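You operate a simulated robot arm through the tools that you are given. There is no shell and no other tool. Be economical: measure what you need, move in short steps, check, and stop when the job is done.

You run a simulated robot arm. Do the job below in one go: nothing can be reset, and whatever is moved stays where it is left.

TASK
The first column's saddle is loose: tighten both saddle nuts by hand.
Fine: shut the first valve before you touch them; open it again last.

It is judged by the outcome, as a careful person would: the job done as asked, and still so three seconds after it is handed in. It fails if anything else is knocked over, pushed out of place, dropped, spilled or broken.

THE ROBOT
A 6-joint arm with a two-finger parallel gripper, fixed in place. Base frame: the origin is at the foot of the arm, x ahead of it, y to its left, z up. Units: cm, rad, N and s.
With the tool pointing down near the work surface it reaches from about 42 to 86 cm from the base axis. Its first joint turns from -2.007 to 2.007 rad. Payload 4.2 kg.
The TCP is the grasp point between the finger pads, 2.3 cm short of the fingertips. In the tool frame z runs along the fingers and y along their closing line. Largest opening 9.4 cm; finger width 3.8, thickness 1; the body of the gripper, 5.4 by 9.6 cm, starts 3.9 cm behind the TCP.
Orientation is that of the tool frame in the base frame, as [roll, pitch, yaw] about the fixed x, y, z axes, in that order (R = Rz(yaw) Ry(pitch) Rx(roll)). With the fingers straight down and closing along the base's y, the tool's x points along the base's -x, its y along +y and its z along -z.

THE INTERFACE
- The arm moves only by the tool drive_tool. Its argument "motion" is a list of rows, each a list of 6 numbers: the shift along the base's x, y, z in units of 50 mm (1.0 is 50 mm), then the turn, a rotation vector about the base's x, y, z in units of 6 degrees (1.0 is 6 degrees). In form: [[dx, dy, dz, rx, ry, rz], ...]. A call has 1 to 10 rows; each row shifts and turns the commanded pose from where the row before left it. "fingers" is the closure, from 0 (fully open) to 1 (shut), set as the call begins (left out, the last holds). A call with a number of a shift or a turn outside -1 to 1 is refused whole. Rows are played at 5 a second. More than 5 cm and 0.15 rad between two rows, or a gripper value outside its range, and nothing of the call is played. A pose out of reach is approached as far as the arm can. The call stops where the force on the tool passes 40 N (or 10 N more than at its start, if that is more) or the arm is blocked; 0.2 s more then pass. The fingers move at their own pace (about 10.8 cm/s each) and stop on an object; they squeeze with about 33 N. The grip force told is the motor's: it shows also when the fingers shut on nothing. Time passes only in rows, and 0.2 s behind the last, so rows that do not move let the fingers close. The reply holds the time, the measured pose of the TCP, the force on the tool along the base axes, the opening and the grip force, in the units named above and with some noise.
- Cameras (640 x 400 px; columns grow to the right, rows downward): "scene" is fixed at [5.1, -65.01, 127.94]; the picture's right is [0.59, -0.81, 0.00], its down [-0.26, -0.19, -0.95] and it looks along [0.77, 0.56, -0.32] (base axes); focal length 358 px, centre (320, 200). "wrist" rides on the gripper at [8.6, 1.6, -7.5] in the tool frame; the picture's right is [-0.18, 0.98, 0.00], its down [-0.58, -0.11, -0.81] and it looks along [-0.79, -0.15, 0.59] (tool axes); focal length 243 px, centre (320, 200). There is no depth. A picture from a camera that has moved, and an enlarged one, comes with that camera's place and axes in the base frame and with its lens.
- camera(camera): a new picture of that camera. It takes no simulated time.
- lift_body(by): slides the trunk up (or, below 0, down) by that many cm; the arm rides with it, the base frame stays. It gives what a move gives, with no picture.
- zoom(camera, box): a new picture of the part [left, top, right, bottom] of that camera's present view, enlarged. It takes no simulated time.
- hand_in(): hands the job in; it is judged then, once.

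Go step by step. Nothing tells you positions but the pictures and the camera data: compare them with the known pose of the tool, close in by small moves and look again before you grip or let go. The budget is 120 turns and 84 pictures, counting those below and the enlarged ones. Unless the task says otherwise, let go and move clear before handing in, and close with one line.

The tools are called as a command line: name --pt "numbers of a row" for each row, then --argument value for the rest, lists and objects as JSON in quotes. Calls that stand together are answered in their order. drive_tool: Moves the arm, as the interface text tells. Its arguments: {"type":"object","properties":{"motion":{"type":"array","items":{"type":"array","items":{"type":"number"}}},"fingers":{"type":"number"}},"required":["motion"]} The other tools are called the same way: lift_body (by) slides the trunk up or down; camera (camera) takes a picture; zoom (camera, box) takes an enlarged picture of a part of a camera's view; hand_in () hands the job in.

At the start:

```text
time: 0.0
eef_pos: [48.9, 11.98, 97.52]
ee_rot: [3.141, -0.002, -3.141]
wrist_force: [-0.1, -0.2, -0.1]
opening: 9.38
finger_force: 0.1
trunk travel left (down, up): [-65.0, 34.0]
```

scene: 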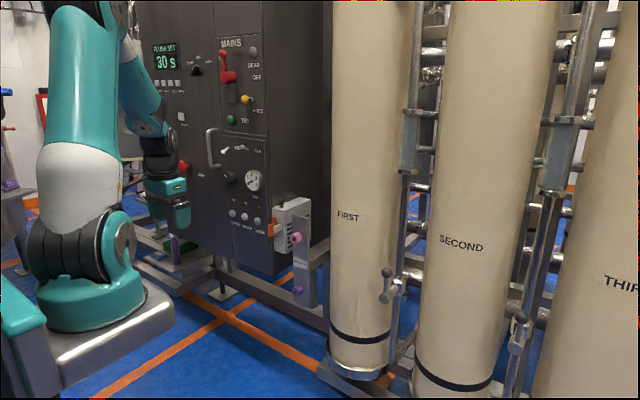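
wrist: 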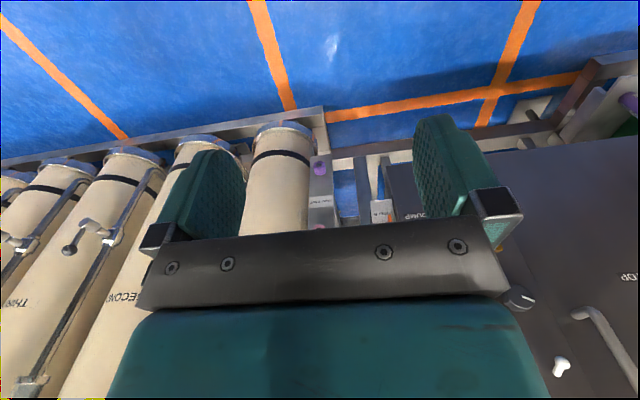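

I see a rack of columns with a pipe and valve handles, and a panel to the left. I'll zoom in to find the first column's saddle, its nuts and the first valve.

zoom --camera "scene" --box '[240, 180, 440, 400]'

zoom --camera "scene" --box '[380, 0, 640, 200]'

zoom --camera "scene" --box '[140, 0, 340, 280]'

```text
1.82 times, centred on (340, 290) of scene
camera zoom: at [5.1, -65.01, 127.94], right [0.59, -0.81, 0.0], down [-0.26, -0.19, -0.95], along [0.77, 0.56, -0.32], focal length 651 px, centre (284, 36)
```

zoom: 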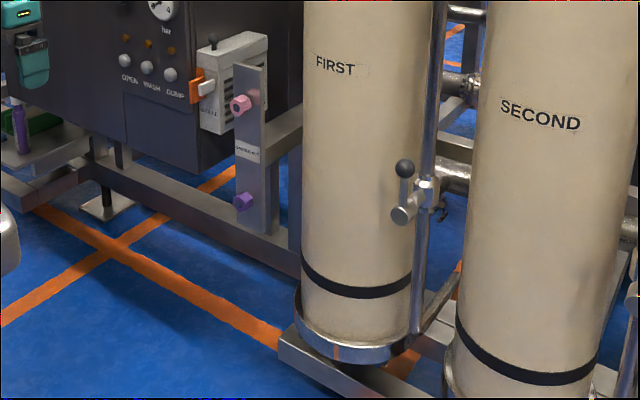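

```text
2.00 times, centred on (510, 100) of scene
camera zoom: at [5.1, -65.01, 127.94], right [0.59, -0.81, 0.0], down [-0.26, -0.19, -0.95], along [0.77, 0.56, -0.32], focal length 716 px, centre (-60, 400)
```

zoom: 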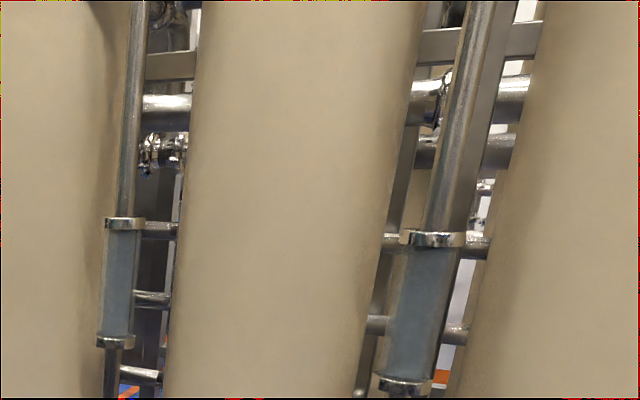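

```text
1.43 times, centred on (240, 140) of scene
camera zoom: at [5.1, -65.01, 127.94], right [0.59, -0.81, 0.0], down [-0.26, -0.19, -0.95], along [0.77, 0.56, -0.32], focal length 512 px, centre (434, 286)
```

zoom: 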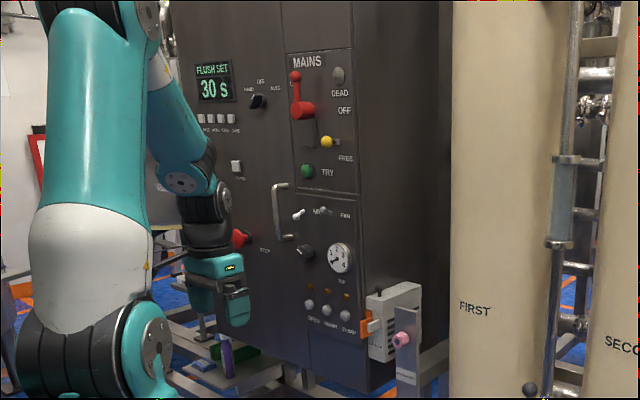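

The plate with a pink and a purple nut left of the first column may be the saddle, and the lever with a black ball the first valve. I'll zoom closer to read the labels.

zoom --camera "scene" --box '[265, 190, 345, 310]'

zoom --camera "scene" --box '[360, 250, 430, 320]'

zoom --camera "scene" --box '[485, 290, 565, 360]'

zoom --camera "wrist" --box '[230, 110, 430, 260]'

```text
3.33 times, centred on (305, 250) of scene
camera zoom: at [5.1, -65.01, 127.94], right [0.59, -0.81, 0.0], down [-0.26, -0.19, -0.95], along [0.77, 0.56, -0.32], focal length 1194 px, centre (370, 33)
```

zoom: 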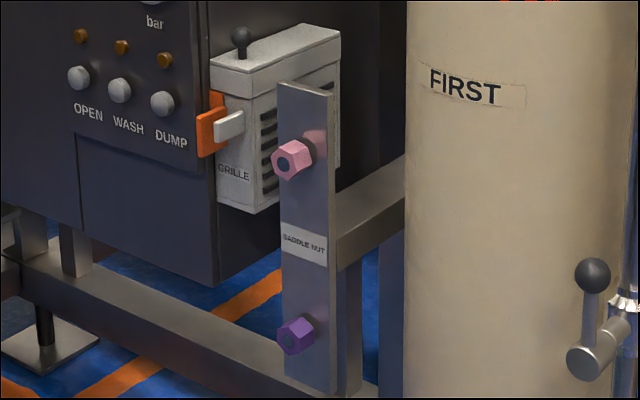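

```text
5.71 times, centred on (395, 285) of scene
camera zoom: at [5.1, -65.01, 127.94], right [0.59, -0.81, 0.0], down [-0.26, -0.19, -0.95], along [0.77, 0.56, -0.32], focal length 2046 px, centre (-109, -286)
```

zoom: 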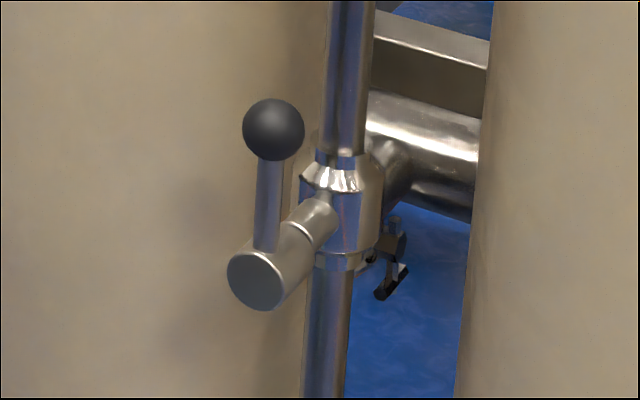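

```text
5.71 times, centred on (525, 325) of scene
camera zoom: at [5.1, -65.01, 127.94], right [0.59, -0.81, 0.0], down [-0.26, -0.19, -0.95], along [0.77, 0.56, -0.32], focal length 2046 px, centre (-851, -514)
```

zoom: 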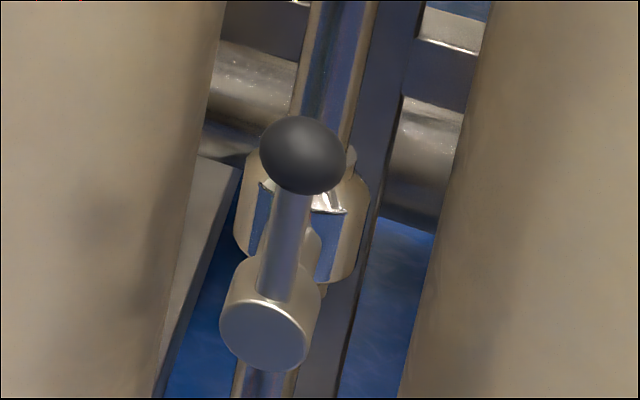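

```text
2.67 times, centred on (330, 185) of wrist
camera zoom: at [40.2, 13.7, 104.85], right [0.18, 0.98, 0.0], down [0.58, -0.11, 0.81], along [0.79, -0.15, -0.59], focal length 647 px, centre (293, 240)
```

zoom: 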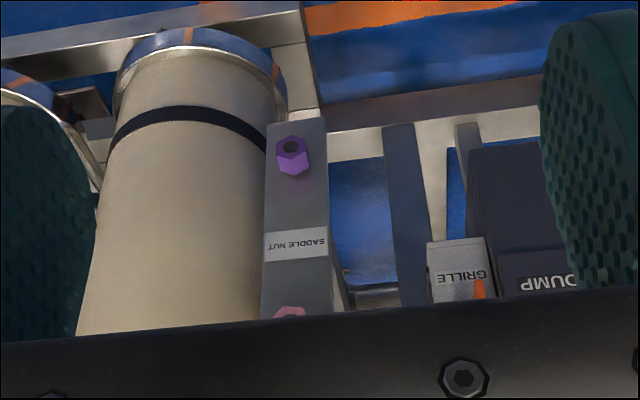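

The saddle plate ("SADDLE NUT") carries a pink nut near (88, 4.5, 78) and a purple one near (88, 4.7, 58). The first valve's lever stands up near (88, -28, 68–77). I'll turn the tool to point forward, heading toward the valve.

drive_tool --pt "0.1 -0.5 0 0 -1 0" --pt "0.1 -0.5 0 0 -1 0" --pt "0.1 -0.5 0 0 -1 0" --pt "0.1 -0.5 0 0 -1 0" --pt "0.1 -0.5 0 0 -1 0" --pt "0.1 -0.5 0 0 -1 0" --pt "0.1 -0.5 0 0 -1 0" --pt "0.1 -0.5 0 0 -1 0" --pt "0.1 -0.5 0 0 -1 0" --pt "0.1 -0.5 0 0 -1 0" --fingers 0

```text
time: 2.2
eef_pos: [64.21, -9.85, 100.72]
ee_rot: [-3.139, 1.048, -3.139]
wrist_force: [-0.4, -0.5, 0.0]
opening: 9.38
finger_force: 0.0
out of reach, approached as far as the arm can: row 4, 5, 6, 7, 8, 9, 10
trunk travel left (down, up): [-65.0, 34.0]
```

It couldn't stay that close to its base while tilting. I'll move outward and lower a little while finishing the tilt.

drive_tool --pt "0.4 -0.4 -0.2 0 -1 0" --pt "0.4 -0.4 -0.2 0 -1 0" --pt "0.4 -0.4 -0.2 0 -1 0" --pt "0.4 -0.4 -0.2 0 -1 0" --pt "0.4 -0.4 -0.2 0 -1 0" --pt "0 0 0 0 0 0"

camera --camera "scene"

camera --camera "wrist"

```text
time: 3.6
eef_pos: [76.56, -20.27, 96.93]
ee_rot: [-0.068, 1.57, -0.069]
wrist_force: [-0.3, 1.3, 0.0]
opening: 9.39
finger_force: 0.0
out of reach, approached as far as the arm can: row 4, 5
trunk travel left (down, up): [-65.0, 34.0]
```

```text
74 pictures are left
```

scene: 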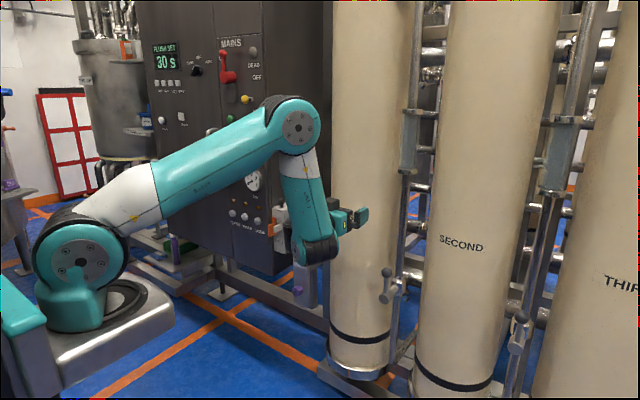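

```text
73 pictures are left
camera wrist: at [69.16, -18.55, 88.19], right [0.0, 0.98, 0.18], down [-0.8, -0.11, 0.58], along [0.59, -0.15, 0.79], focal length 243 px, centre (320, 200)
```

wrist: 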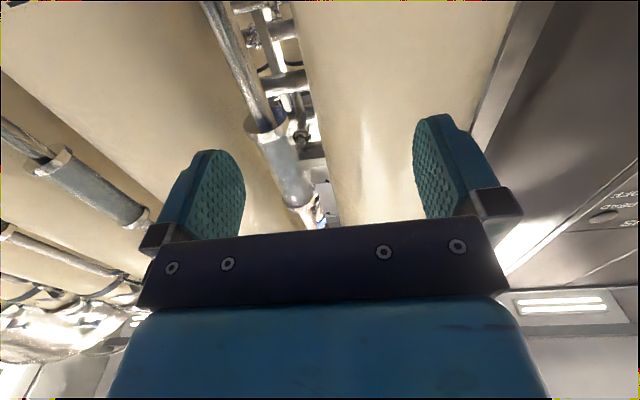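

The tool now points forward with the camera slung beneath, looking up. I'll roll the tool by 180° so that the camera sits above it and sees the valve and nuts.

drive_tool --pt "0 0 0 -1 0 0" --pt "0 0 0 -1 0 0" --pt "0 0 0 -1 0 0" --pt "0 0 0 -1 0 0" --pt "0 0 0 -1 0 0" --pt "0 0 0 -1 0 0" --pt "0 0 0 -1 0 0" --pt "0 0 0 -1 0 0" --pt "0 0 0 -1 0 0" --pt "0 0 0 -1 0 0"

drive_tool --pt "0 0 0 -1 0 0" --pt "0 0 0 -1 0 0" --pt "0 0 0 -1 0 0" --pt "0 0 0 -1 0 0" --pt "0 0 0 -1 0 0" --pt "0 0 0 -1 0 0" --pt "0 0 0 -1 0 0" --pt "0 0 0 -1 0 0" --pt "0 0 0 -1 0 0" --pt "0 0 0 -1 0 0"

drive_tool --pt "0 0 0 -1 0 0" --pt "0 0 0 -1 0 0" --pt "0 0 0 -1 0 0" --pt "0 0 0 -1 0 0" --pt "0 0 0 -1 0 0" --pt "0 0 0 -1 0 0" --pt "0 0 0 -1 0 0" --pt "0 0 0 -1 0 0" --pt "0 0 0 -1 0 0" --pt "0 0 0 -1 0 0"

camera --camera "wrist"

```text
time: 5.8
eef_pos: [76.65, -20.27, 96.99]
ee_rot: [-1.572, 0.523, -1.573]
wrist_force: [-0.2, -0.1, 0.1]
opening: 9.39
finger_force: 0.1
trunk travel left (down, up): [-65.0, 34.0]
```

```text
time: 8.0
eef_pos: [80.76, -20.44, 99.07]
ee_rot: [-1.575, -0.522, -1.571]
wrist_force: [1.1, -0.8, -0.6]
opening: 9.39
finger_force: 0.0
out of reach, approached as far as the arm can: row 6, 7, 8, 9, 10
trunk travel left (down, up): [-65.0, 34.0]
```

```text
time: 10.2
eef_pos: [86.86, -8.95, 102.49]
ee_rot: [-0.838, -1.565, -2.321]
wrist_force: [0.1, -0.1, -0.5]
opening: 9.39
finger_force: 0.0
out of reach, approached as far as the arm can: row 1, 2, 3, 4, 5, 6, 7, 8, 9, 10
trunk travel left (down, up): [-65.0, 34.0]
```

```text
72 pictures are left
camera wrist: at [79.35, -10.38, 110.97], right [-0.02, -0.98, -0.19], down [-0.8, 0.13, -0.58], along [0.6, 0.14, -0.79], focal length 243 px, centre (320, 200)
```

wrist: 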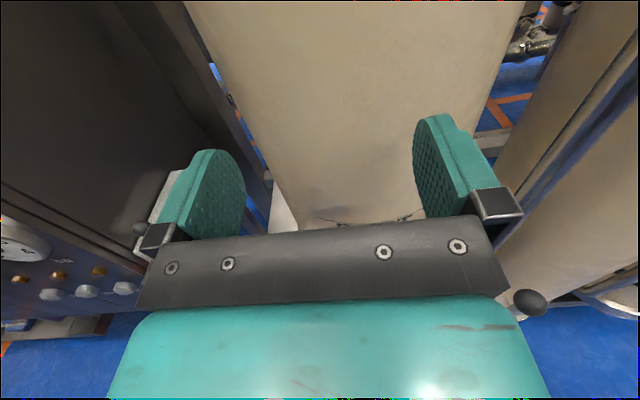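

Ball of the valve lever triangulates to about (86.3, -28.7, 77.4), with the hub at about z 70. I'll move back and down in front of the valve.

drive_tool --pt "-0.3 -0.5 -0.4 0 0 0" --pt "-0.3 -0.5 -0.4 0 0 0" --pt "-0.3 -0.5 -0.4 0 0 0" --pt "-0.3 -0.5 -0.4 0 0 0" --pt "-0.2 -0.4 -0.4 0 0 0" --pt "-0.2 -0.4 -0.4 0 0 0" --pt "-0.2 -0.4 -0.4 0 0 0" --pt "-0.2 -0.4 -0.4 0 0 0" --pt "0 -0.4 0 0 0 0" --pt "0 0 0 0 0 0"

camera --camera "wrist"

camera --camera "scene"

```text
time: 12.4
eef_pos: [75.99, -20.6, 86.29]
ee_rot: [-1.485, -1.57, -1.657]
wrist_force: [-0.2, -0.2, 0.2]
opening: 9.39
finger_force: 0.1
out of reach, approached as far as the arm can: row 1, 2, 3, 4
trunk travel left (down, up): [-65.0, 34.0]
```

```text
71 pictures are left
camera wrist: at [68.66, -22.1, 94.87], right [0.0, -0.98, -0.18], down [-0.81, 0.11, -0.58], along [0.59, 0.15, -0.79], focal length 243 px, centre (320, 200)
```

wrist: 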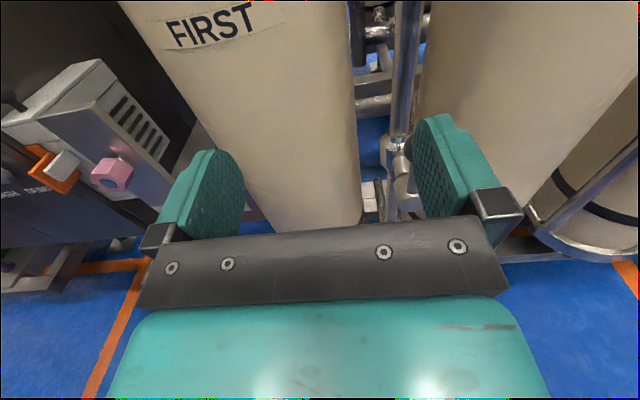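

```text
70 pictures are left
```

scene: 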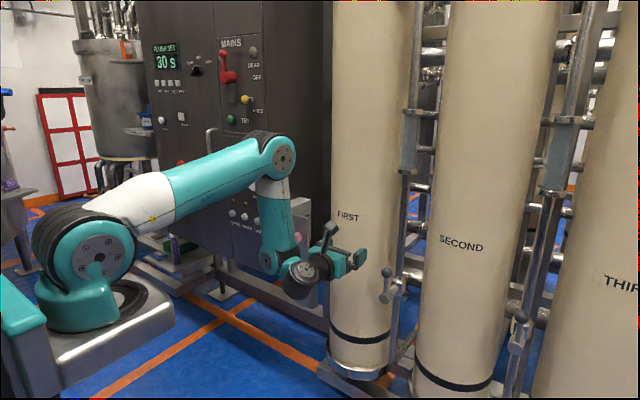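

Both the valve and pink nut are clearly seen. I'll line up in front of the ball, staying short of it, and look.

drive_tool --pt "0 -0.4 -0.4 0 0 0" --pt "0 -0.4 -0.4 0 0 0" --pt "0 -0.4 -0.4 0 0 0" --pt "0 -0.42 -0.4 0 0 0" --pt "0 0 -0.2 0 0 0" --pt "0 0 0 0 0 0"

camera --camera "wrist"

zoom --camera "scene" --box '[300, 220, 440, 320]'

```text
time: 13.8
eef_pos: [74.96, -27.99, 77.37]
ee_rot: [-0.094, -1.567, -3.05]
wrist_force: [0.6, 0.6, 0.3]
opening: 9.41
finger_force: 0.0
out of reach, approached as far as the arm can: row 4
trunk travel left (down, up): [-65.0, 34.0]
```

```text
69 pictures are left
camera wrist: at [67.5, -29.49, 85.96], right [0.0, -0.98, -0.18], down [-0.8, 0.11, -0.58], along [0.59, 0.15, -0.79], focal length 243 px, centre (320, 200)
```

wrist: 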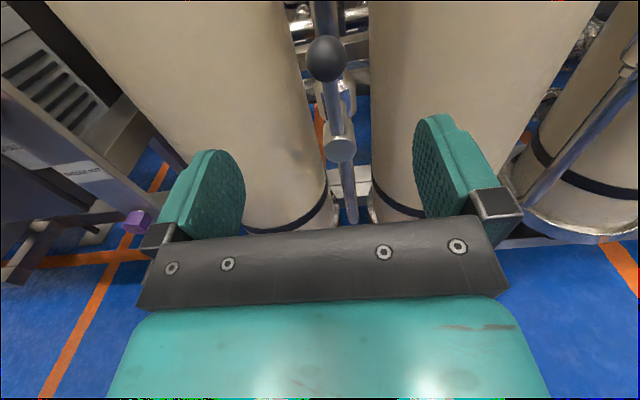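

```text
4.00 times, centred on (370, 270) of scene
camera zoom: at [5.1, -65.01, 127.94], right [0.59, -0.81, 0.0], down [-0.26, -0.19, -0.95], along [0.77, 0.56, -0.32], focal length 1433 px, centre (120, -80)
```

zoom: 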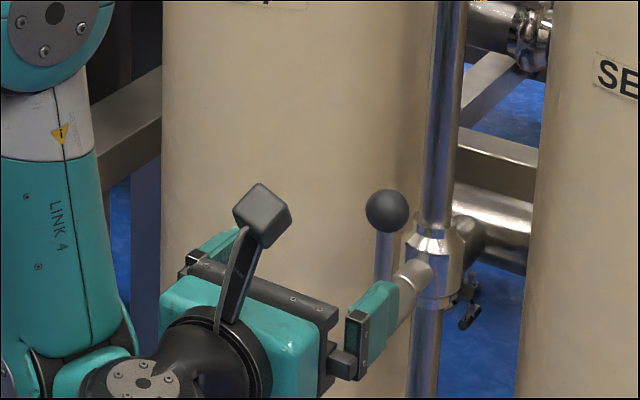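

Lever: ball about (86, -28.5, 77.8), hub axis about (y -28.4, z 68.3). I'll straddle the stem at z≈74.2.

drive_tool --pt "0 -0.1 -0.64 0 0 0" --pt "0.5 0 0 0 0 0" --pt "0.5 0 0 0 0 0" --pt "0.5 0 0 0 0 0" --pt "0.5 0 0 0 0 0" --pt "0.24 0 0 0 0 0" --pt "0 0 0 0 0 0"

camera --camera "wrist"

zoom --camera "scene" --box '[320, 230, 440, 320]'

```text
time: 15.4
eef_pos: [76.86, -23.81, 76.08]
ee_rot: [-0.084, -1.568, -3.059]
wrist_force: [0.0, -1.1, 0.0]
opening: 9.39
finger_force: 0.1
out of reach, approached as far as the arm can: row 1, 2, 3, 4, 5, 6
trunk travel left (down, up): [-65.0, 34.0]
```

```text
67 pictures are left
camera wrist: at [69.54, -25.32, 84.66], right [0.0, -0.98, -0.18], down [-0.8, 0.11, -0.58], along [0.59, 0.15, -0.79], focal length 243 px, centre (320, 200)
```

wrist: 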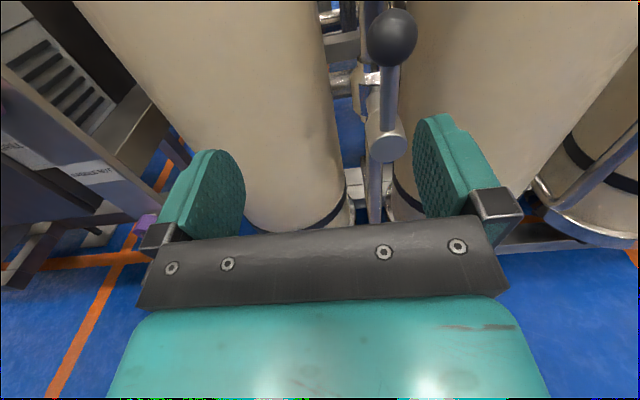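

```text
4.44 times, centred on (380, 275) of scene
camera zoom: at [5.1, -65.01, 127.94], right [0.59, -0.81, 0.0], down [-0.26, -0.19, -0.95], along [0.77, 0.56, -0.32], focal length 1592 px, centre (53, -133)
```

zoom: 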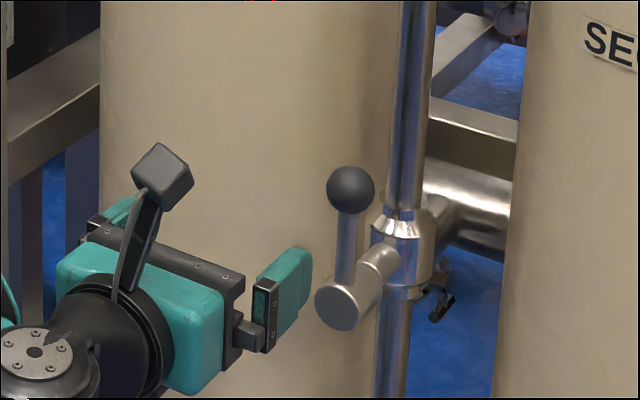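

The arm hits a limit with this roll: it slid sideways instead of forward, touching nothing. I'll roll it back to the first orientation and approach from there.

drive_tool --pt "-0.05 0 0 1 0 0" --pt "-0.05 0 0 1 0 0" --pt "-0.05 0 0 1 0 0" --pt "-0.05 0 0 1 0 0" --pt "0 0 0 1 0 0" --pt "0 0 0 1 0 0" --pt "0 0 0 1 0 0" --pt "0 0 0 1 0 0" --pt "0 0 0 1 0 0" --pt "0 0 0 1 0 0"

drive_tool --pt "0 0 0 1 0 0" --pt "0 0 0 1 0 0" --pt "0 0 0 1 0 0" --pt "0 0 0 1 0 0" --pt "0 0 0 1 0 0" --pt "0 0 0 1 0 0" --pt "0 0 0 1 0 0" --pt "0 0 0 1 0 0" --pt "0 0 0 1 0 0" --pt "0 0 0 1 0 0"

drive_tool --pt "0 -0.2 0 1 0 0" --pt "0 -0.2 0 1 0 0" --pt "0 -0.2 0 1 0 0" --pt "0 -0.2 0 1 0 0" --pt "0 -0.2 0 1 0 0" --pt "0 0 0 1 0 0" --pt "0 0 0 1 0 0" --pt "0 0 0 1 0 0" --pt "0 0 0 1 0 0" --pt "0 0 0 1 0 0"

```text
time: 17.6
eef_pos: [75.99, -23.79, 75.99]
ee_rot: [-1.571, -0.521, -1.571]
wrist_force: [0.0, 1.2, 0.0]
opening: 9.4
finger_force: 0.1
trunk travel left (down, up): [-65.0, 34.0]
```

```text
time: 19.8
eef_pos: [76.0, -23.89, 76.04]
ee_rot: [-1.571, 0.526, -1.571]
wrist_force: [0.4, -0.6, -0.6]
opening: 9.4
finger_force: 0.1
trunk travel left (down, up): [-65.0, 34.0]
```

```text
time: 22.0
eef_pos: [74.74, -27.99, 76.2]
ee_rot: [1.024, 1.57, 1.019]
wrist_force: [-0.5, 0.0, 0.1]
opening: 9.39
finger_force: 0.0
out of reach, approached as far as the arm can: row 3, 4, 5
trunk travel left (down, up): [-65.0, 34.0]
```

The limit looks like a wrist bend limit that a lower trunk should ease. I'll lower the trunk 25 cm and bring the tool back up.

lift_body --by -25

drive_tool --pt "0 0 0.8 0 0 0" --pt "0 0 0.8 0 0 0" --pt "0 0 0.8 0 0 0" --pt "0 0 0.8 0 0 0" --pt "0 0 0.8 0 0 0" --pt "0 0 0.5 0 0 0" --pt "0 0 0 0 0 0"

camera --camera "wrist"

camera --camera "scene"

```text
time: 24.6
eef_pos: [74.69, -27.95, 51.15]
ee_rot: [0.163, 1.57, 0.164]
wrist_force: [0.6, 0.5, -0.1]
opening: 9.4
finger_force: 0.0
trunk travel left (down, up): [-40.0, 59.0]
```

```text
time: 26.2
eef_pos: [71.93, -26.32, 72.29]
ee_rot: [0.045, 1.568, 0.043]
wrist_force: [-0.1, 0.2, 0.4]
opening: 9.4
finger_force: 0.1
out of reach, approached as far as the arm can: row 4, 5, 6
trunk travel left (down, up): [-40.0, 59.0]
```

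```text
65 pictures are left
camera wrist: at [64.51, -24.52, 63.55], right [0.0, 0.98, 0.18], down [-0.81, -0.11, 0.58], along [0.59, -0.15, 0.79], focal length 243 px, centre (320, 200)
```

wrist: 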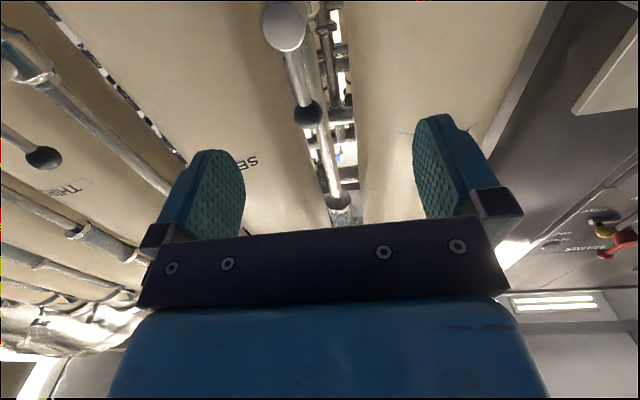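

```text
64 pictures are left
```

scene: 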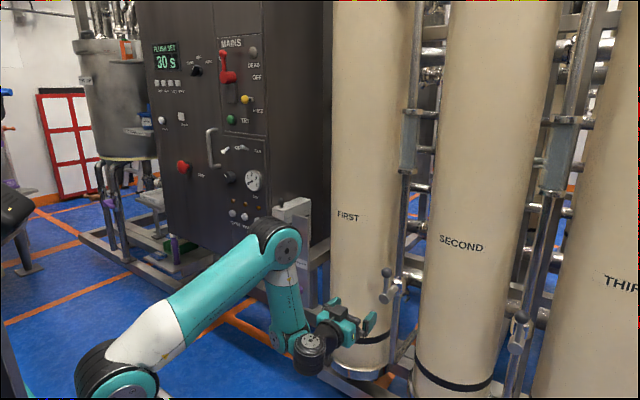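

Now the limit seems to be folding too close; moving forward should relieve it. I'll test a forward move, stopping short of the lever.

drive_tool --pt "0.4 -0.1 0 0 0 0" --pt "0.4 -0.1 0 0 0 0" --pt "0.4 -0.1 0 0 0 0" --pt "0.4 -0.1 0 0 0 0" --pt "0 0 0 0 0 0"

```text
time: 27.4
eef_pos: [74.04, -25.04, 69.51]
ee_rot: [0.029, 1.566, 0.026]
wrist_force: [0.4, -0.3, -0.9]
opening: 9.38
finger_force: 0.1
out of reach, approached as far as the arm can: row 1, 2, 3, 4
trunk travel left (down, up): [-40.0, 59.0]
```

The arm refuses further -y with the tool straight along x. I'll test whether yawing the tool to point radially from the base helps.

drive_tool --pt "0 0 0 0 0 -1" --pt "0 0 0 0 0 -1" --pt "0 0 0 0 0 -1" --pt "0 0 0 0 0 -1" --pt "0.2 -0.1 0 0 0 0" --pt "0.2 -0.1 0 0 0 0" --pt "0.2 -0.1 0 0 0 0" --pt "0 0 0 0 0 0"

```text
time: 29.2
eef_pos: [77.08, -26.34, 67.95]
ee_rot: [-3.115, 1.563, 2.86]
wrist_force: [-0.4, 0.8, -0.2]
opening: 9.38
finger_force: 0.0
out of reach, approached as far as the arm can: row 3, 4
trunk travel left (down, up): [-40.0, 59.0]
```

That made forward motion possible. I'll look closely at the wrist linkage to understand the limit.

zoom --camera "scene" --box '[60, 210, 420, 400]'

```text
1.78 times, centred on (240, 305) of scene
camera zoom: at [5.1, -65.01, 127.94], right [0.59, -0.81, 0.0], down [-0.26, -0.19, -0.95], along [0.77, 0.56, -0.32], focal length 637 px, centre (462, 13)
```

zoom: 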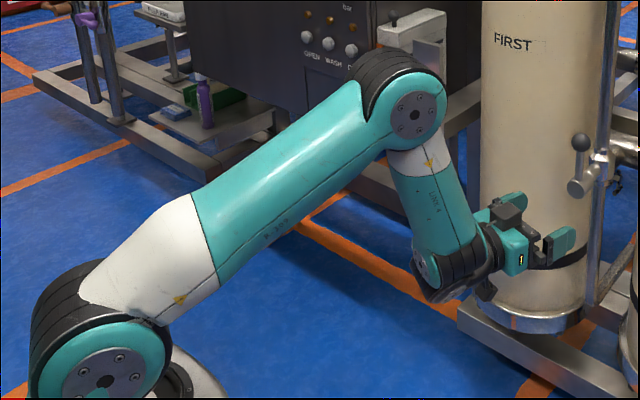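

The tool now points radially (yaw ≈ -17.6°), which is just the bearing of the lever. I'll raise to stem height and creep forward along that line.

drive_tool --pt "0.15 -0.05 0.2 0 0 0" --pt "0.15 -0.05 0.2 0 0 0" --pt "0.1 -0.03 0.2 0 0 0" --pt "0 0 0.2 0 0 0" --pt "0 0 0.2 0 0 0" --pt "0 0 0.2 0 0 0" --pt "0 0 0 0 0 0"

camera --camera "wrist"

```text
time: 30.8
eef_pos: [78.96, -27.11, 73.9]
ee_rot: [3.126, 1.56, 2.818]
wrist_force: [0.7, 0.6, -0.6]
opening: 9.43
finger_force: 0.1
out of reach, approached as far as the arm can: row 1
trunk travel left (down, up): [-40.0, 59.0]
```

```text
62 pictures are left
camera wrist: at [72.29, -23.2, 65.31], right [0.3, 0.94, 0.18], down [-0.8, 0.14, 0.59], along [0.53, -0.32, 0.79], focal length 243 px, centre (320, 200)
```

wrist: 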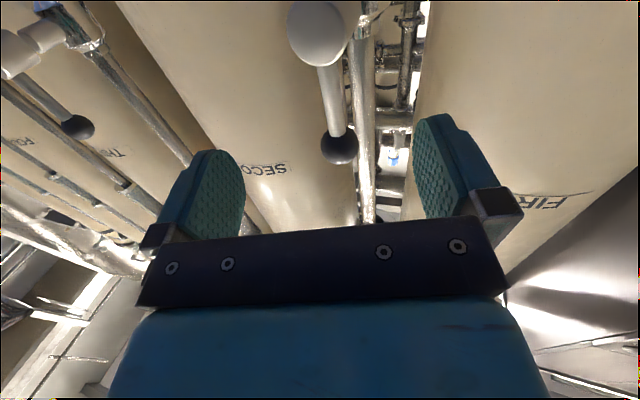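

The lever sits between the fingers' lines, ball at about (85.9, -28.45, 77.8). I'll advance to straddle the stem at z≈74.

drive_tool --pt "0.3 -0.05 0.02 0 0 0" --pt "0.3 -0.05 0.02 0 0 0" --pt "0.3 -0.06 0.02 0 0 0" --pt "0.3 -0.06 0.02 0 0 0" --pt "0.27 -0.06 0 0 0 0" --pt "0 0 0 0 0 0"

camera --camera "wrist"

zoom --camera "scene" --box '[330, 230, 450, 320]'

```text
time: 32.2
eef_pos: [86.33, -28.54, 74.31]
ee_rot: [3.1, 1.562, 2.79]
wrist_force: [-0.7, 1.0, 0.0]
opening: 9.4
finger_force: 0.0
trunk travel left (down, up): [-40.0, 59.0]
```

```text
61 pictures are left
camera wrist: at [79.67, -24.63, 65.72], right [0.3, 0.94, 0.18], down [-0.8, 0.14, 0.59], along [0.53, -0.32, 0.79], focal length 243 px, centre (320, 200)
```

wrist: 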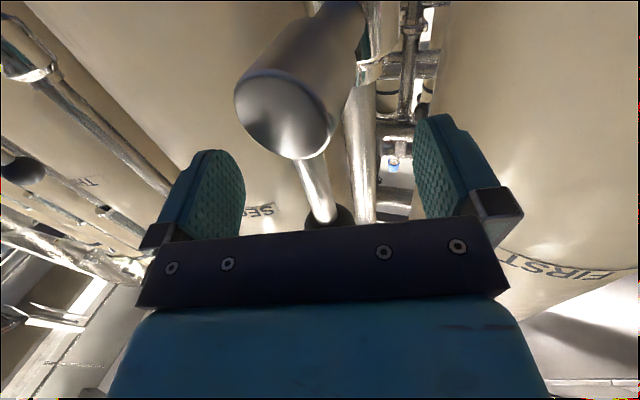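

```text
4.44 times, centred on (390, 275) of scene
camera zoom: at [5.1, -65.01, 127.94], right [0.59, -0.81, 0.0], down [-0.26, -0.19, -0.95], along [0.77, 0.56, -0.32], focal length 1592 px, centre (9, -133)
```

zoom: 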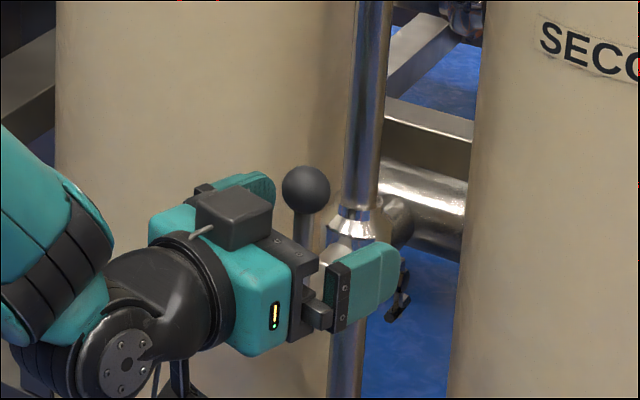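

The stem is between the pads with clearance everywhere. I'll close on it.

drive_tool --pt "0 0 0 0 0 0" --pt "0 0 0 0 0 0" --pt "0 0 0 0 0 0" --pt "0 0 0 0 0 0" --fingers 1

zoom --camera "scene" --box '[330, 230, 450, 320]'

```text
time: 33.2
eef_pos: [86.26, -28.56, 74.33]
ee_rot: [-3.094, 1.563, 2.881]
wrist_force: [0.3, -5.1, 1.6]
opening: 1.24
finger_force: 44.7
trunk travel left (down, up): [-40.0, 59.0]
```

```text
4.44 times, centred on (390, 275) of scene
camera zoom: at [5.1, -65.01, 127.94], right [0.59, -0.81, 0.0], down [-0.26, -0.19, -0.95], along [0.77, 0.56, -0.32], focal length 1592 px, centre (9, -133)
```

zoom: 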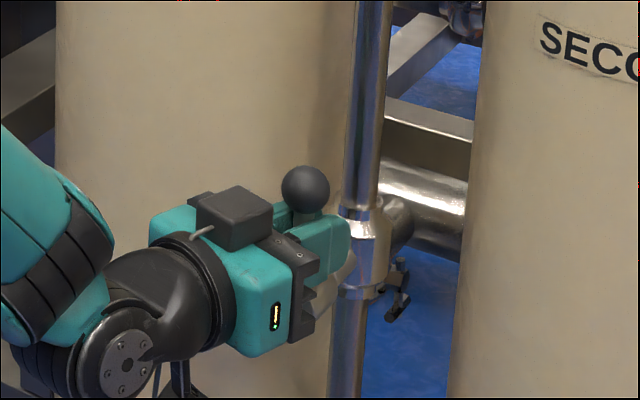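

Gripped well (stem 1.2 cm thick). I'll try turning the lever clockwise about its hub (toward -y), a little first.

drive_tool --pt "0 -0.125 -0.007 1 0 0" --pt "0 -0.124 -0.02 1 0 0"

```text
time: 33.8
eef_pos: [86.38, -28.8, 74.27]
ee_rot: [1.914, 1.376, 1.622]
wrist_force: [-13.7, 27.4, 7.9]
opening: 1.91
finger_force: 44.4
trunk travel left (down, up): [-40.0, 59.0]
stopped in row 2: the force on the tool passed its limit (the readings are from after the stop); the commanded pose is now the measured one
```

It resists clockwise strongly. I'll back off to upright and try the other way.

drive_tool --pt "0 0.05 0.01 -1 0 0" --pt "0 0.0 0.0 -1 0 0" --pt "0 0 0 0 0 0"

drive_tool --pt "0 0.125 -0.007 -1 0 0" --pt "0 0.124 -0.02 -1 0 0"

zoom --camera "scene" --box '[330, 230, 450, 320]'

```text
time: 34.6
eef_pos: [86.54, -28.71, 74.29]
ee_rot: [-1.718, 1.558, -2.01]
wrist_force: [10.7, 22.8, 7.6]
opening: 1.28
finger_force: 44.9
trunk travel left (down, up): [-40.0, 59.0]
```

```text
time: 35.2
eef_pos: [86.56, -27.61, 74.3]
ee_rot: [-1.293, 1.344, -1.595]
wrist_force: [27.6, 7.4, 10.2]
opening: 1.25
finger_force: 45.3
trunk travel left (down, up): [-40.0, 59.0]
```

```text
4.44 times, centred on (390, 275) of scene
camera zoom: at [5.1, -65.01, 127.94], right [0.59, -0.81, 0.0], down [-0.26, -0.19, -0.95], along [0.77, 0.56, -0.32], focal length 1592 px, centre (9, -133)
```

zoom: 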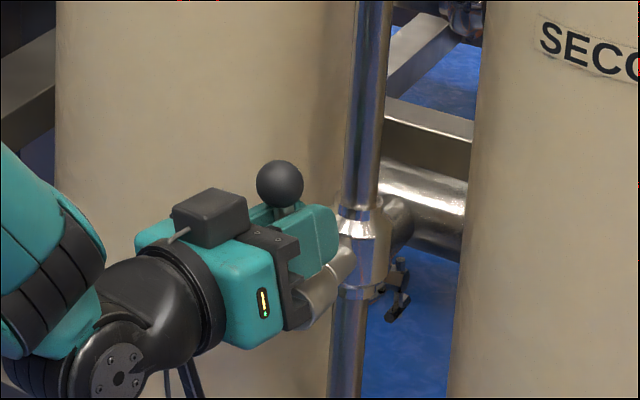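

It turns counterclockwise. An x-force is building, so I'll ease forward slightly while following the arc.

drive_tool --pt "0.05 0.121 -0.033 -1 0 0" --pt "0.03 0.117 -0.045 -1 0 0" --pt "0.02 0.112 -0.057 -1 0 0"

```text
time: 35.8
eef_pos: [86.51, -26.87, 73.94]
ee_rot: [-1.287, 1.128, -1.596]
wrist_force: [-39.2, -2.7, 11.6]
opening: 1.3
finger_force: 45.1
trunk travel left (down, up): [-40.0, 59.0]
stopped in row 3: the force on the tool passed its limit (the readings are from after the stop); the commanded pose is now the measured one
```

Force there came from my forward easing; x should be held. I'll keep following the arc with x fixed.

drive_tool --pt "0 0.116 -0.042 -0.6 0 0" --pt "0 0.111 -0.054 -0.8 0 0" --pt "0 0.105 -0.065 -1 0 0"

```text
time: 36.5
eef_pos: [86.63, -26.06, 73.63]
ee_rot: [-1.281, 0.946, -1.602]
wrist_force: [-29.2, -25.1, 6.4]
opening: 1.26
finger_force: 45.0
trunk travel left (down, up): [-40.0, 59.0]
stopped in row 3: the force on the tool passed its limit (the readings are from after the stop); the commanded pose is now the measured one
```

Progressing, but stiff. Let me look at how the lever and pads sit.

zoom --camera "scene" --box '[330, 230, 450, 320]'

camera --camera "wrist"

```text
4.44 times, centred on (390, 275) of scene
camera zoom: at [5.1, -65.01, 127.94], right [0.59, -0.81, 0.0], down [-0.26, -0.19, -0.95], along [0.77, 0.56, -0.32], focal length 1592 px, centre (9, -133)
```

zoom: 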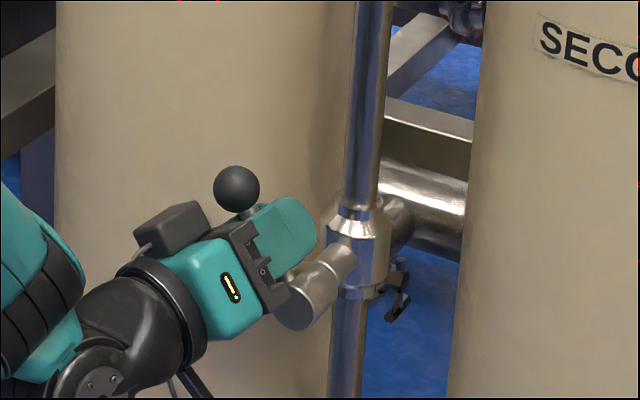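

```text
56 pictures are left
camera wrist: at [79.88, -27.88, 64.34], right [0.31, 0.86, -0.4], down [-0.79, 0.47, 0.4], along [0.53, 0.19, 0.83], focal length 243 px, centre (320, 200)
```

wrist: 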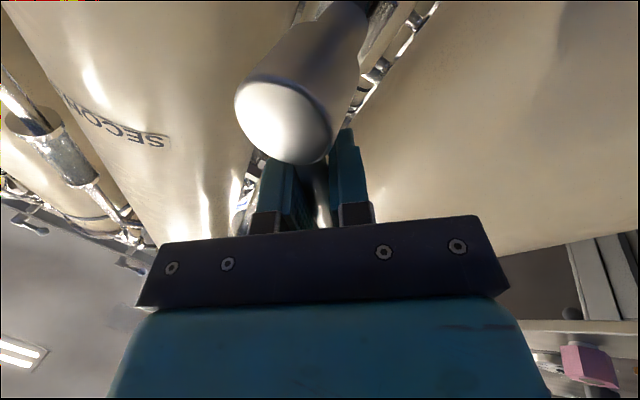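

Lever is at about 28°, the tool over-rotated by some 7°. I'll translate along the arc with less rotation.

drive_tool --pt "0 0.108 -0.06 -0.2 0 0" --pt "0 0.105 -0.068 -0.4 0 0" --pt "0 0.098 -0.075 -0.8 0 0" --pt "0 0.092 -0.084 -1 0 0"

```text
time: 37.0
eef_pos: [86.61, -25.97, 73.64]
ee_rot: [-1.272, 0.926, -1.604]
wrist_force: [-16.1, -16.7, 4.5]
opening: 1.25
finger_force: 45.2
trunk travel left (down, up): [-40.0, 59.0]
stopped in row 2: the force on the tool passed its limit (the readings are from after the stop); the commanded pose is now the measured one
```

Rechecking with several views, the hub axis is at z≈69.9 (not 68.3), so the arc radius is about 4.5 cm and the lever is at 35°. I'll follow that corrected arc.

drive_tool --pt "0 0.074 -0.058 -1 0 0" --pt "0 0.068 -0.065 -1 0 0" --pt "0 0.061 -0.072 -1 0 0"

```text
time: 37.8
eef_pos: [86.6, -25.06, 72.67]
ee_rot: [-1.256, 0.609, -1.595]
wrist_force: [-23.9, -19.9, 6.3]
opening: 1.24
finger_force: 44.9
trunk travel left (down, up): [-40.0, 59.0]
```

That works: now about 52°. Continuing.

drive_tool --pt "-0.03 0.052 -0.078 -1 0 0" --pt "0 0.044 -0.083 -1 0 0" --pt "0 0.035 -0.087 -1 0 0"

drive_tool --pt "0 0.026 -0.09 -1 0 0" --pt "0 0.016 -0.093 -1 0 0" --pt "0 0.007 -0.094 -1 0 0"

zoom --camera "scene" --box '[330, 230, 450, 320]'

```text
time: 38.5
eef_pos: [86.48, -24.37, 71.43]
ee_rot: [-1.25, 0.295, -1.593]
wrist_force: [20.2, -31.3, 10.9]
opening: 1.24
finger_force: 44.7
trunk travel left (down, up): [-40.0, 59.0]
```

```text
time: 39.4
eef_pos: [86.43, -24.1, 70.04]
ee_rot: [-1.244, -0.011, -1.591]
wrist_force: [12.7, -22.9, 24.2]
opening: 1.26
finger_force: 45.0
trunk travel left (down, up): [-40.0, 59.0]
```

```text
4.44 times, centred on (390, 275) of scene
camera zoom: at [5.1, -65.01, 127.94], right [0.59, -0.81, 0.0], down [-0.26, -0.19, -0.95], along [0.77, 0.56, -0.32], focal length 1592 px, centre (9, -133)
```

zoom: 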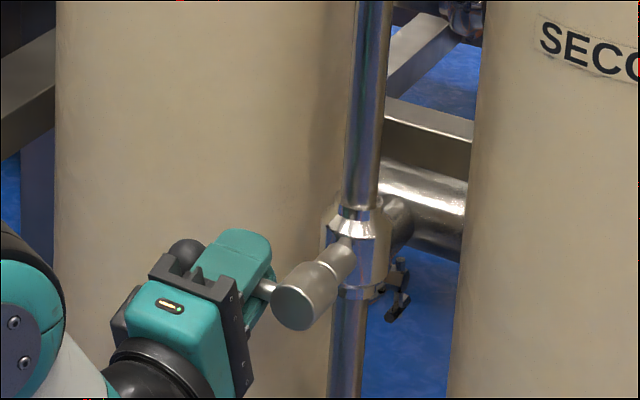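

The lever is about horizontal. I'll press a touch further to find its stop.

drive_tool --pt "0 -0.005 -0.094 -1 0 0" --pt "0 0 0 0 0 0"

```text
time: 40.1
eef_pos: [86.38, -23.94, 70.18]
ee_rot: [-1.234, -0.11, -1.587]
wrist_force: [-27.7, 1.0, 15.1]
opening: 1.59
finger_force: 45.8
trunk travel left (down, up): [-40.0, 59.0]
stopped in row 2: the force on the tool passed its limit (the readings are from after the stop); the commanded pose is now the measured one
```

It's at its stop: first valve shut. I'll release and back out along the tool axis.

drive_tool --pt "0 0 0 0 0 0" --pt "0 0 0 0 0 0" --pt "0 0 0 0 0 0" --fingers 0

drive_tool --pt "-0.4 0 -0.13 0 0 0" --pt "-0.4 0 -0.13 0 0 0" --pt "-0.4 0 -0.13 0 0 0" --pt "-0.4 0 -0.13 0 0 0" --pt "-0.2 0 -0.1 0 0 0" --pt "0 0 0 0 0 0"

camera --camera "scene"

```text
time: 40.9
eef_pos: [86.71, -24.05, 69.91]
ee_rot: [-1.239, -0.12, -1.588]
wrist_force: [-0.6, -0.7, 0.0]
opening: 9.42
finger_force: 0.1
trunk travel left (down, up): [-40.0, 59.0]
```

```text
time: 42.3
eef_pos: [86.55, -23.98, 67.47]
ee_rot: [-1.24, -0.118, -1.59]
wrist_force: [-0.2, -0.1, -0.6]
opening: 9.39
finger_force: 0.0
out of reach, approached as far as the arm can: row 1, 2, 3, 4, 5
trunk travel left (down, up): [-40.0, 59.0]
```

```text
54 pictures are left
```

scene: 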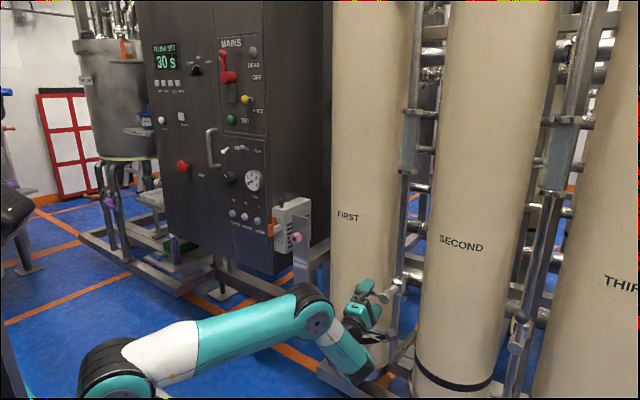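

Backing out is blocked by the wrist's bend limit since the tool points up 18°. I'll level the tool about the lever (fingers are open around it), then back straight out.

drive_tool --pt "0 0 0.16 0 1 0" --pt "0 0 0.16 0 1 0" --pt "0 0 0.16 0 1 0" --pt "0 0 0 0 0 0"

drive_tool --pt "-0.2 0 0 0 0 0" --pt "-0.2 0 0 0 0 0" --pt "-0.2 0 0 0 0 0" --pt "0 0 0 0 0 0"

```text
time: 43.3
eef_pos: [86.56, -23.91, 70.04]
ee_rot: [-1.558, -0.118, -1.551]
wrist_force: [0.0, 0.4, 1.1]
opening: 9.39
finger_force: 0.0
trunk travel left (down, up): [-40.0, 59.0]
```

```text
time: 44.3
eef_pos: [83.58, -23.85, 70.0]
ee_rot: [-1.554, -0.117, -1.551]
wrist_force: [-0.3, -0.3, -0.3]
opening: 9.38
finger_force: 0.1
trunk travel left (down, up): [-40.0, 59.0]
```

Free now. Backing off more and moving over in front of the pink nut.

drive_tool --pt "-0.4 0 0 0 0 0" --pt "-0.4 0 0 0 0 0" --pt "0 0.8 0.3 0 0 0" --pt "0 0.8 0.3 0 0 0" --pt "0 0.8 0.3 0 0 0" --pt "0 0.8 0.3 0 0 0" --pt "0 0.8 0.3 0 0 0" --pt "0 0.8 0.2 0 0 0" --pt "0 0.8 0 0 0 0" --pt "0 0 0 0 0 0"

camera --camera "wrist"

camera --camera "scene"

```text
time: 46.5
eef_pos: [79.72, 4.12, 78.57]
ee_rot: [-1.554, -0.117, -1.551]
wrist_force: [0.3, -0.1, 0.7]
opening: 9.39
finger_force: 0.0
trunk travel left (down, up): [-40.0, 59.0]
```

```text
53 pictures are left
camera wrist: at [72.45, -4.71, 77.78], right [0.01, 0.07, -1.0], down [-0.82, 0.57, 0.03], along [0.57, 0.82, 0.06], focal length 243 px, centre (320, 200)
```

wrist: 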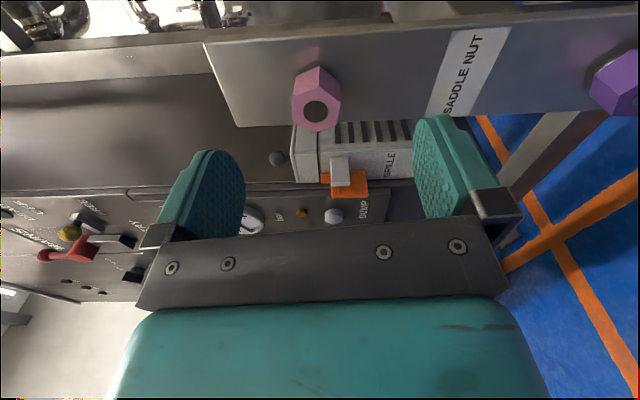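

```text
52 pictures are left
```

scene: 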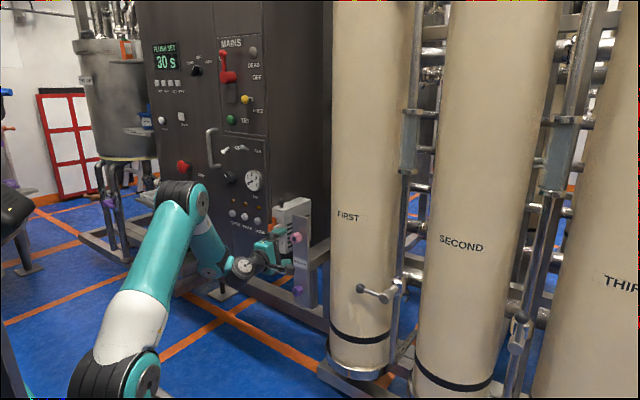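

The valve lever stays horizontal. Now I'll look closely at the two nuts.

zoom --camera "wrist" --box '[240, 20, 400, 150]'

zoom --camera "wrist" --box '[540, 20, 640, 130]'

zoom --camera "scene" --box '[265, 215, 345, 310]'

```text
3.08 times, centred on (320, 85) of wrist
camera zoom: at [72.45, -4.71, 77.78], right [0.01, 0.07, -1.0], down [-0.82, 0.57, 0.03], along [0.57, 0.82, 0.06], focal length 746 px, centre (320, 554)
```

zoom: 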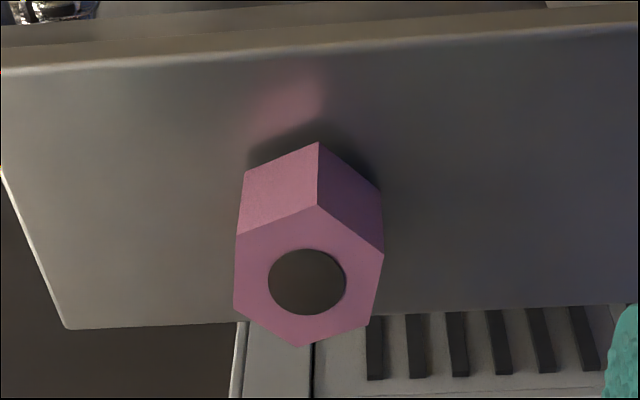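

```text
3.64 times, centred on (590, 75) of wrist
camera zoom: at [72.45, -4.71, 77.78], right [0.01, 0.07, -1.0], down [-0.82, 0.57, 0.03], along [0.57, 0.82, 0.06], focal length 882 px, centre (-662, 654)
```

zoom: 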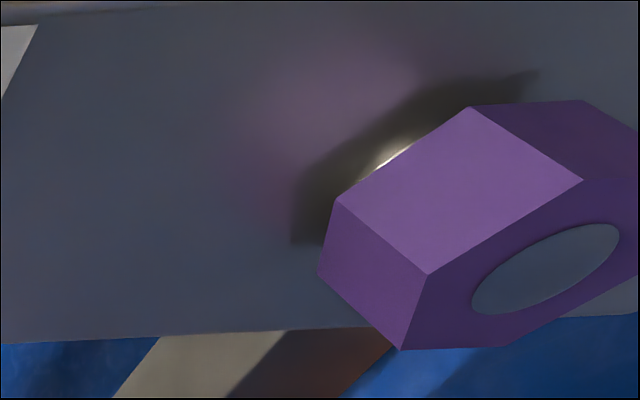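

```text
4.21 times, centred on (305, 262) of scene
camera zoom: at [5.1, -65.01, 127.94], right [0.59, -0.81, 0.0], down [-0.26, -0.19, -0.95], along [0.77, 0.56, -0.32], focal length 1508 px, centre (383, -63)
```

zoom: 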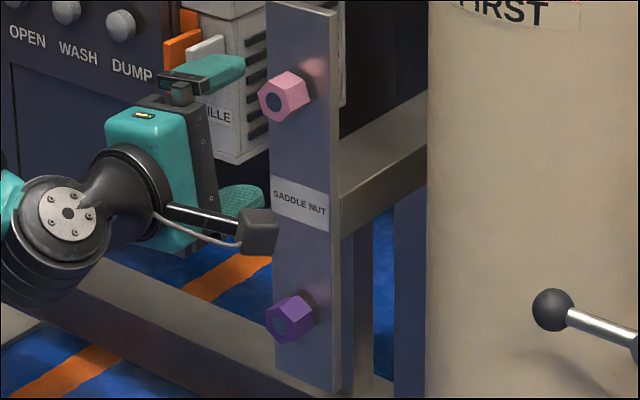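

The pink nut's axis is near (y 4.4, z 78.9), face at x≈86.3, with flats roughly facing ±z, so the fingers are already well oriented. I'll advance to straddle it.

drive_tool --pt "0.3 0.02 0.02 0 0 0" --pt "0.3 0.02 0.02 0 0 0" --pt "0.3 0.02 0.02 0 0 0" --pt "0.2 0 0 0 0 0" --pt "0 0 0 0 0 0"

camera --camera "wrist"

zoom --camera "scene" --box '[255, 200, 335, 280]'

```text
time: 47.7
eef_pos: [85.12, 4.34, 78.77]
ee_rot: [-1.556, -0.118, -1.553]
wrist_force: [0.6, 0.3, 0.9]
opening: 9.41
finger_force: 0.0
trunk travel left (down, up): [-40.0, 59.0]
```

```text
48 pictures are left
camera wrist: at [77.86, -4.45, 78.08], right [0.01, 0.07, -1.0], down [-0.82, 0.57, 0.03], along [0.57, 0.82, 0.06], focal length 243 px, centre (320, 200)
```

wrist: 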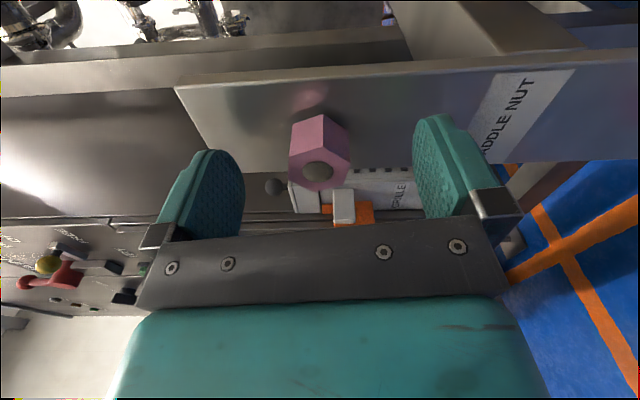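

```text
5.00 times, centred on (295, 240) of scene
camera zoom: at [5.1, -65.01, 127.94], right [0.59, -0.81, 0.0], down [-0.26, -0.19, -0.95], along [0.77, 0.56, -0.32], focal length 1791 px, centre (445, 0)
```

zoom: 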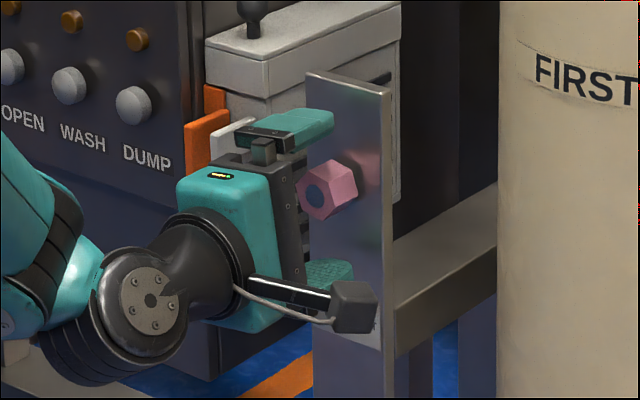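

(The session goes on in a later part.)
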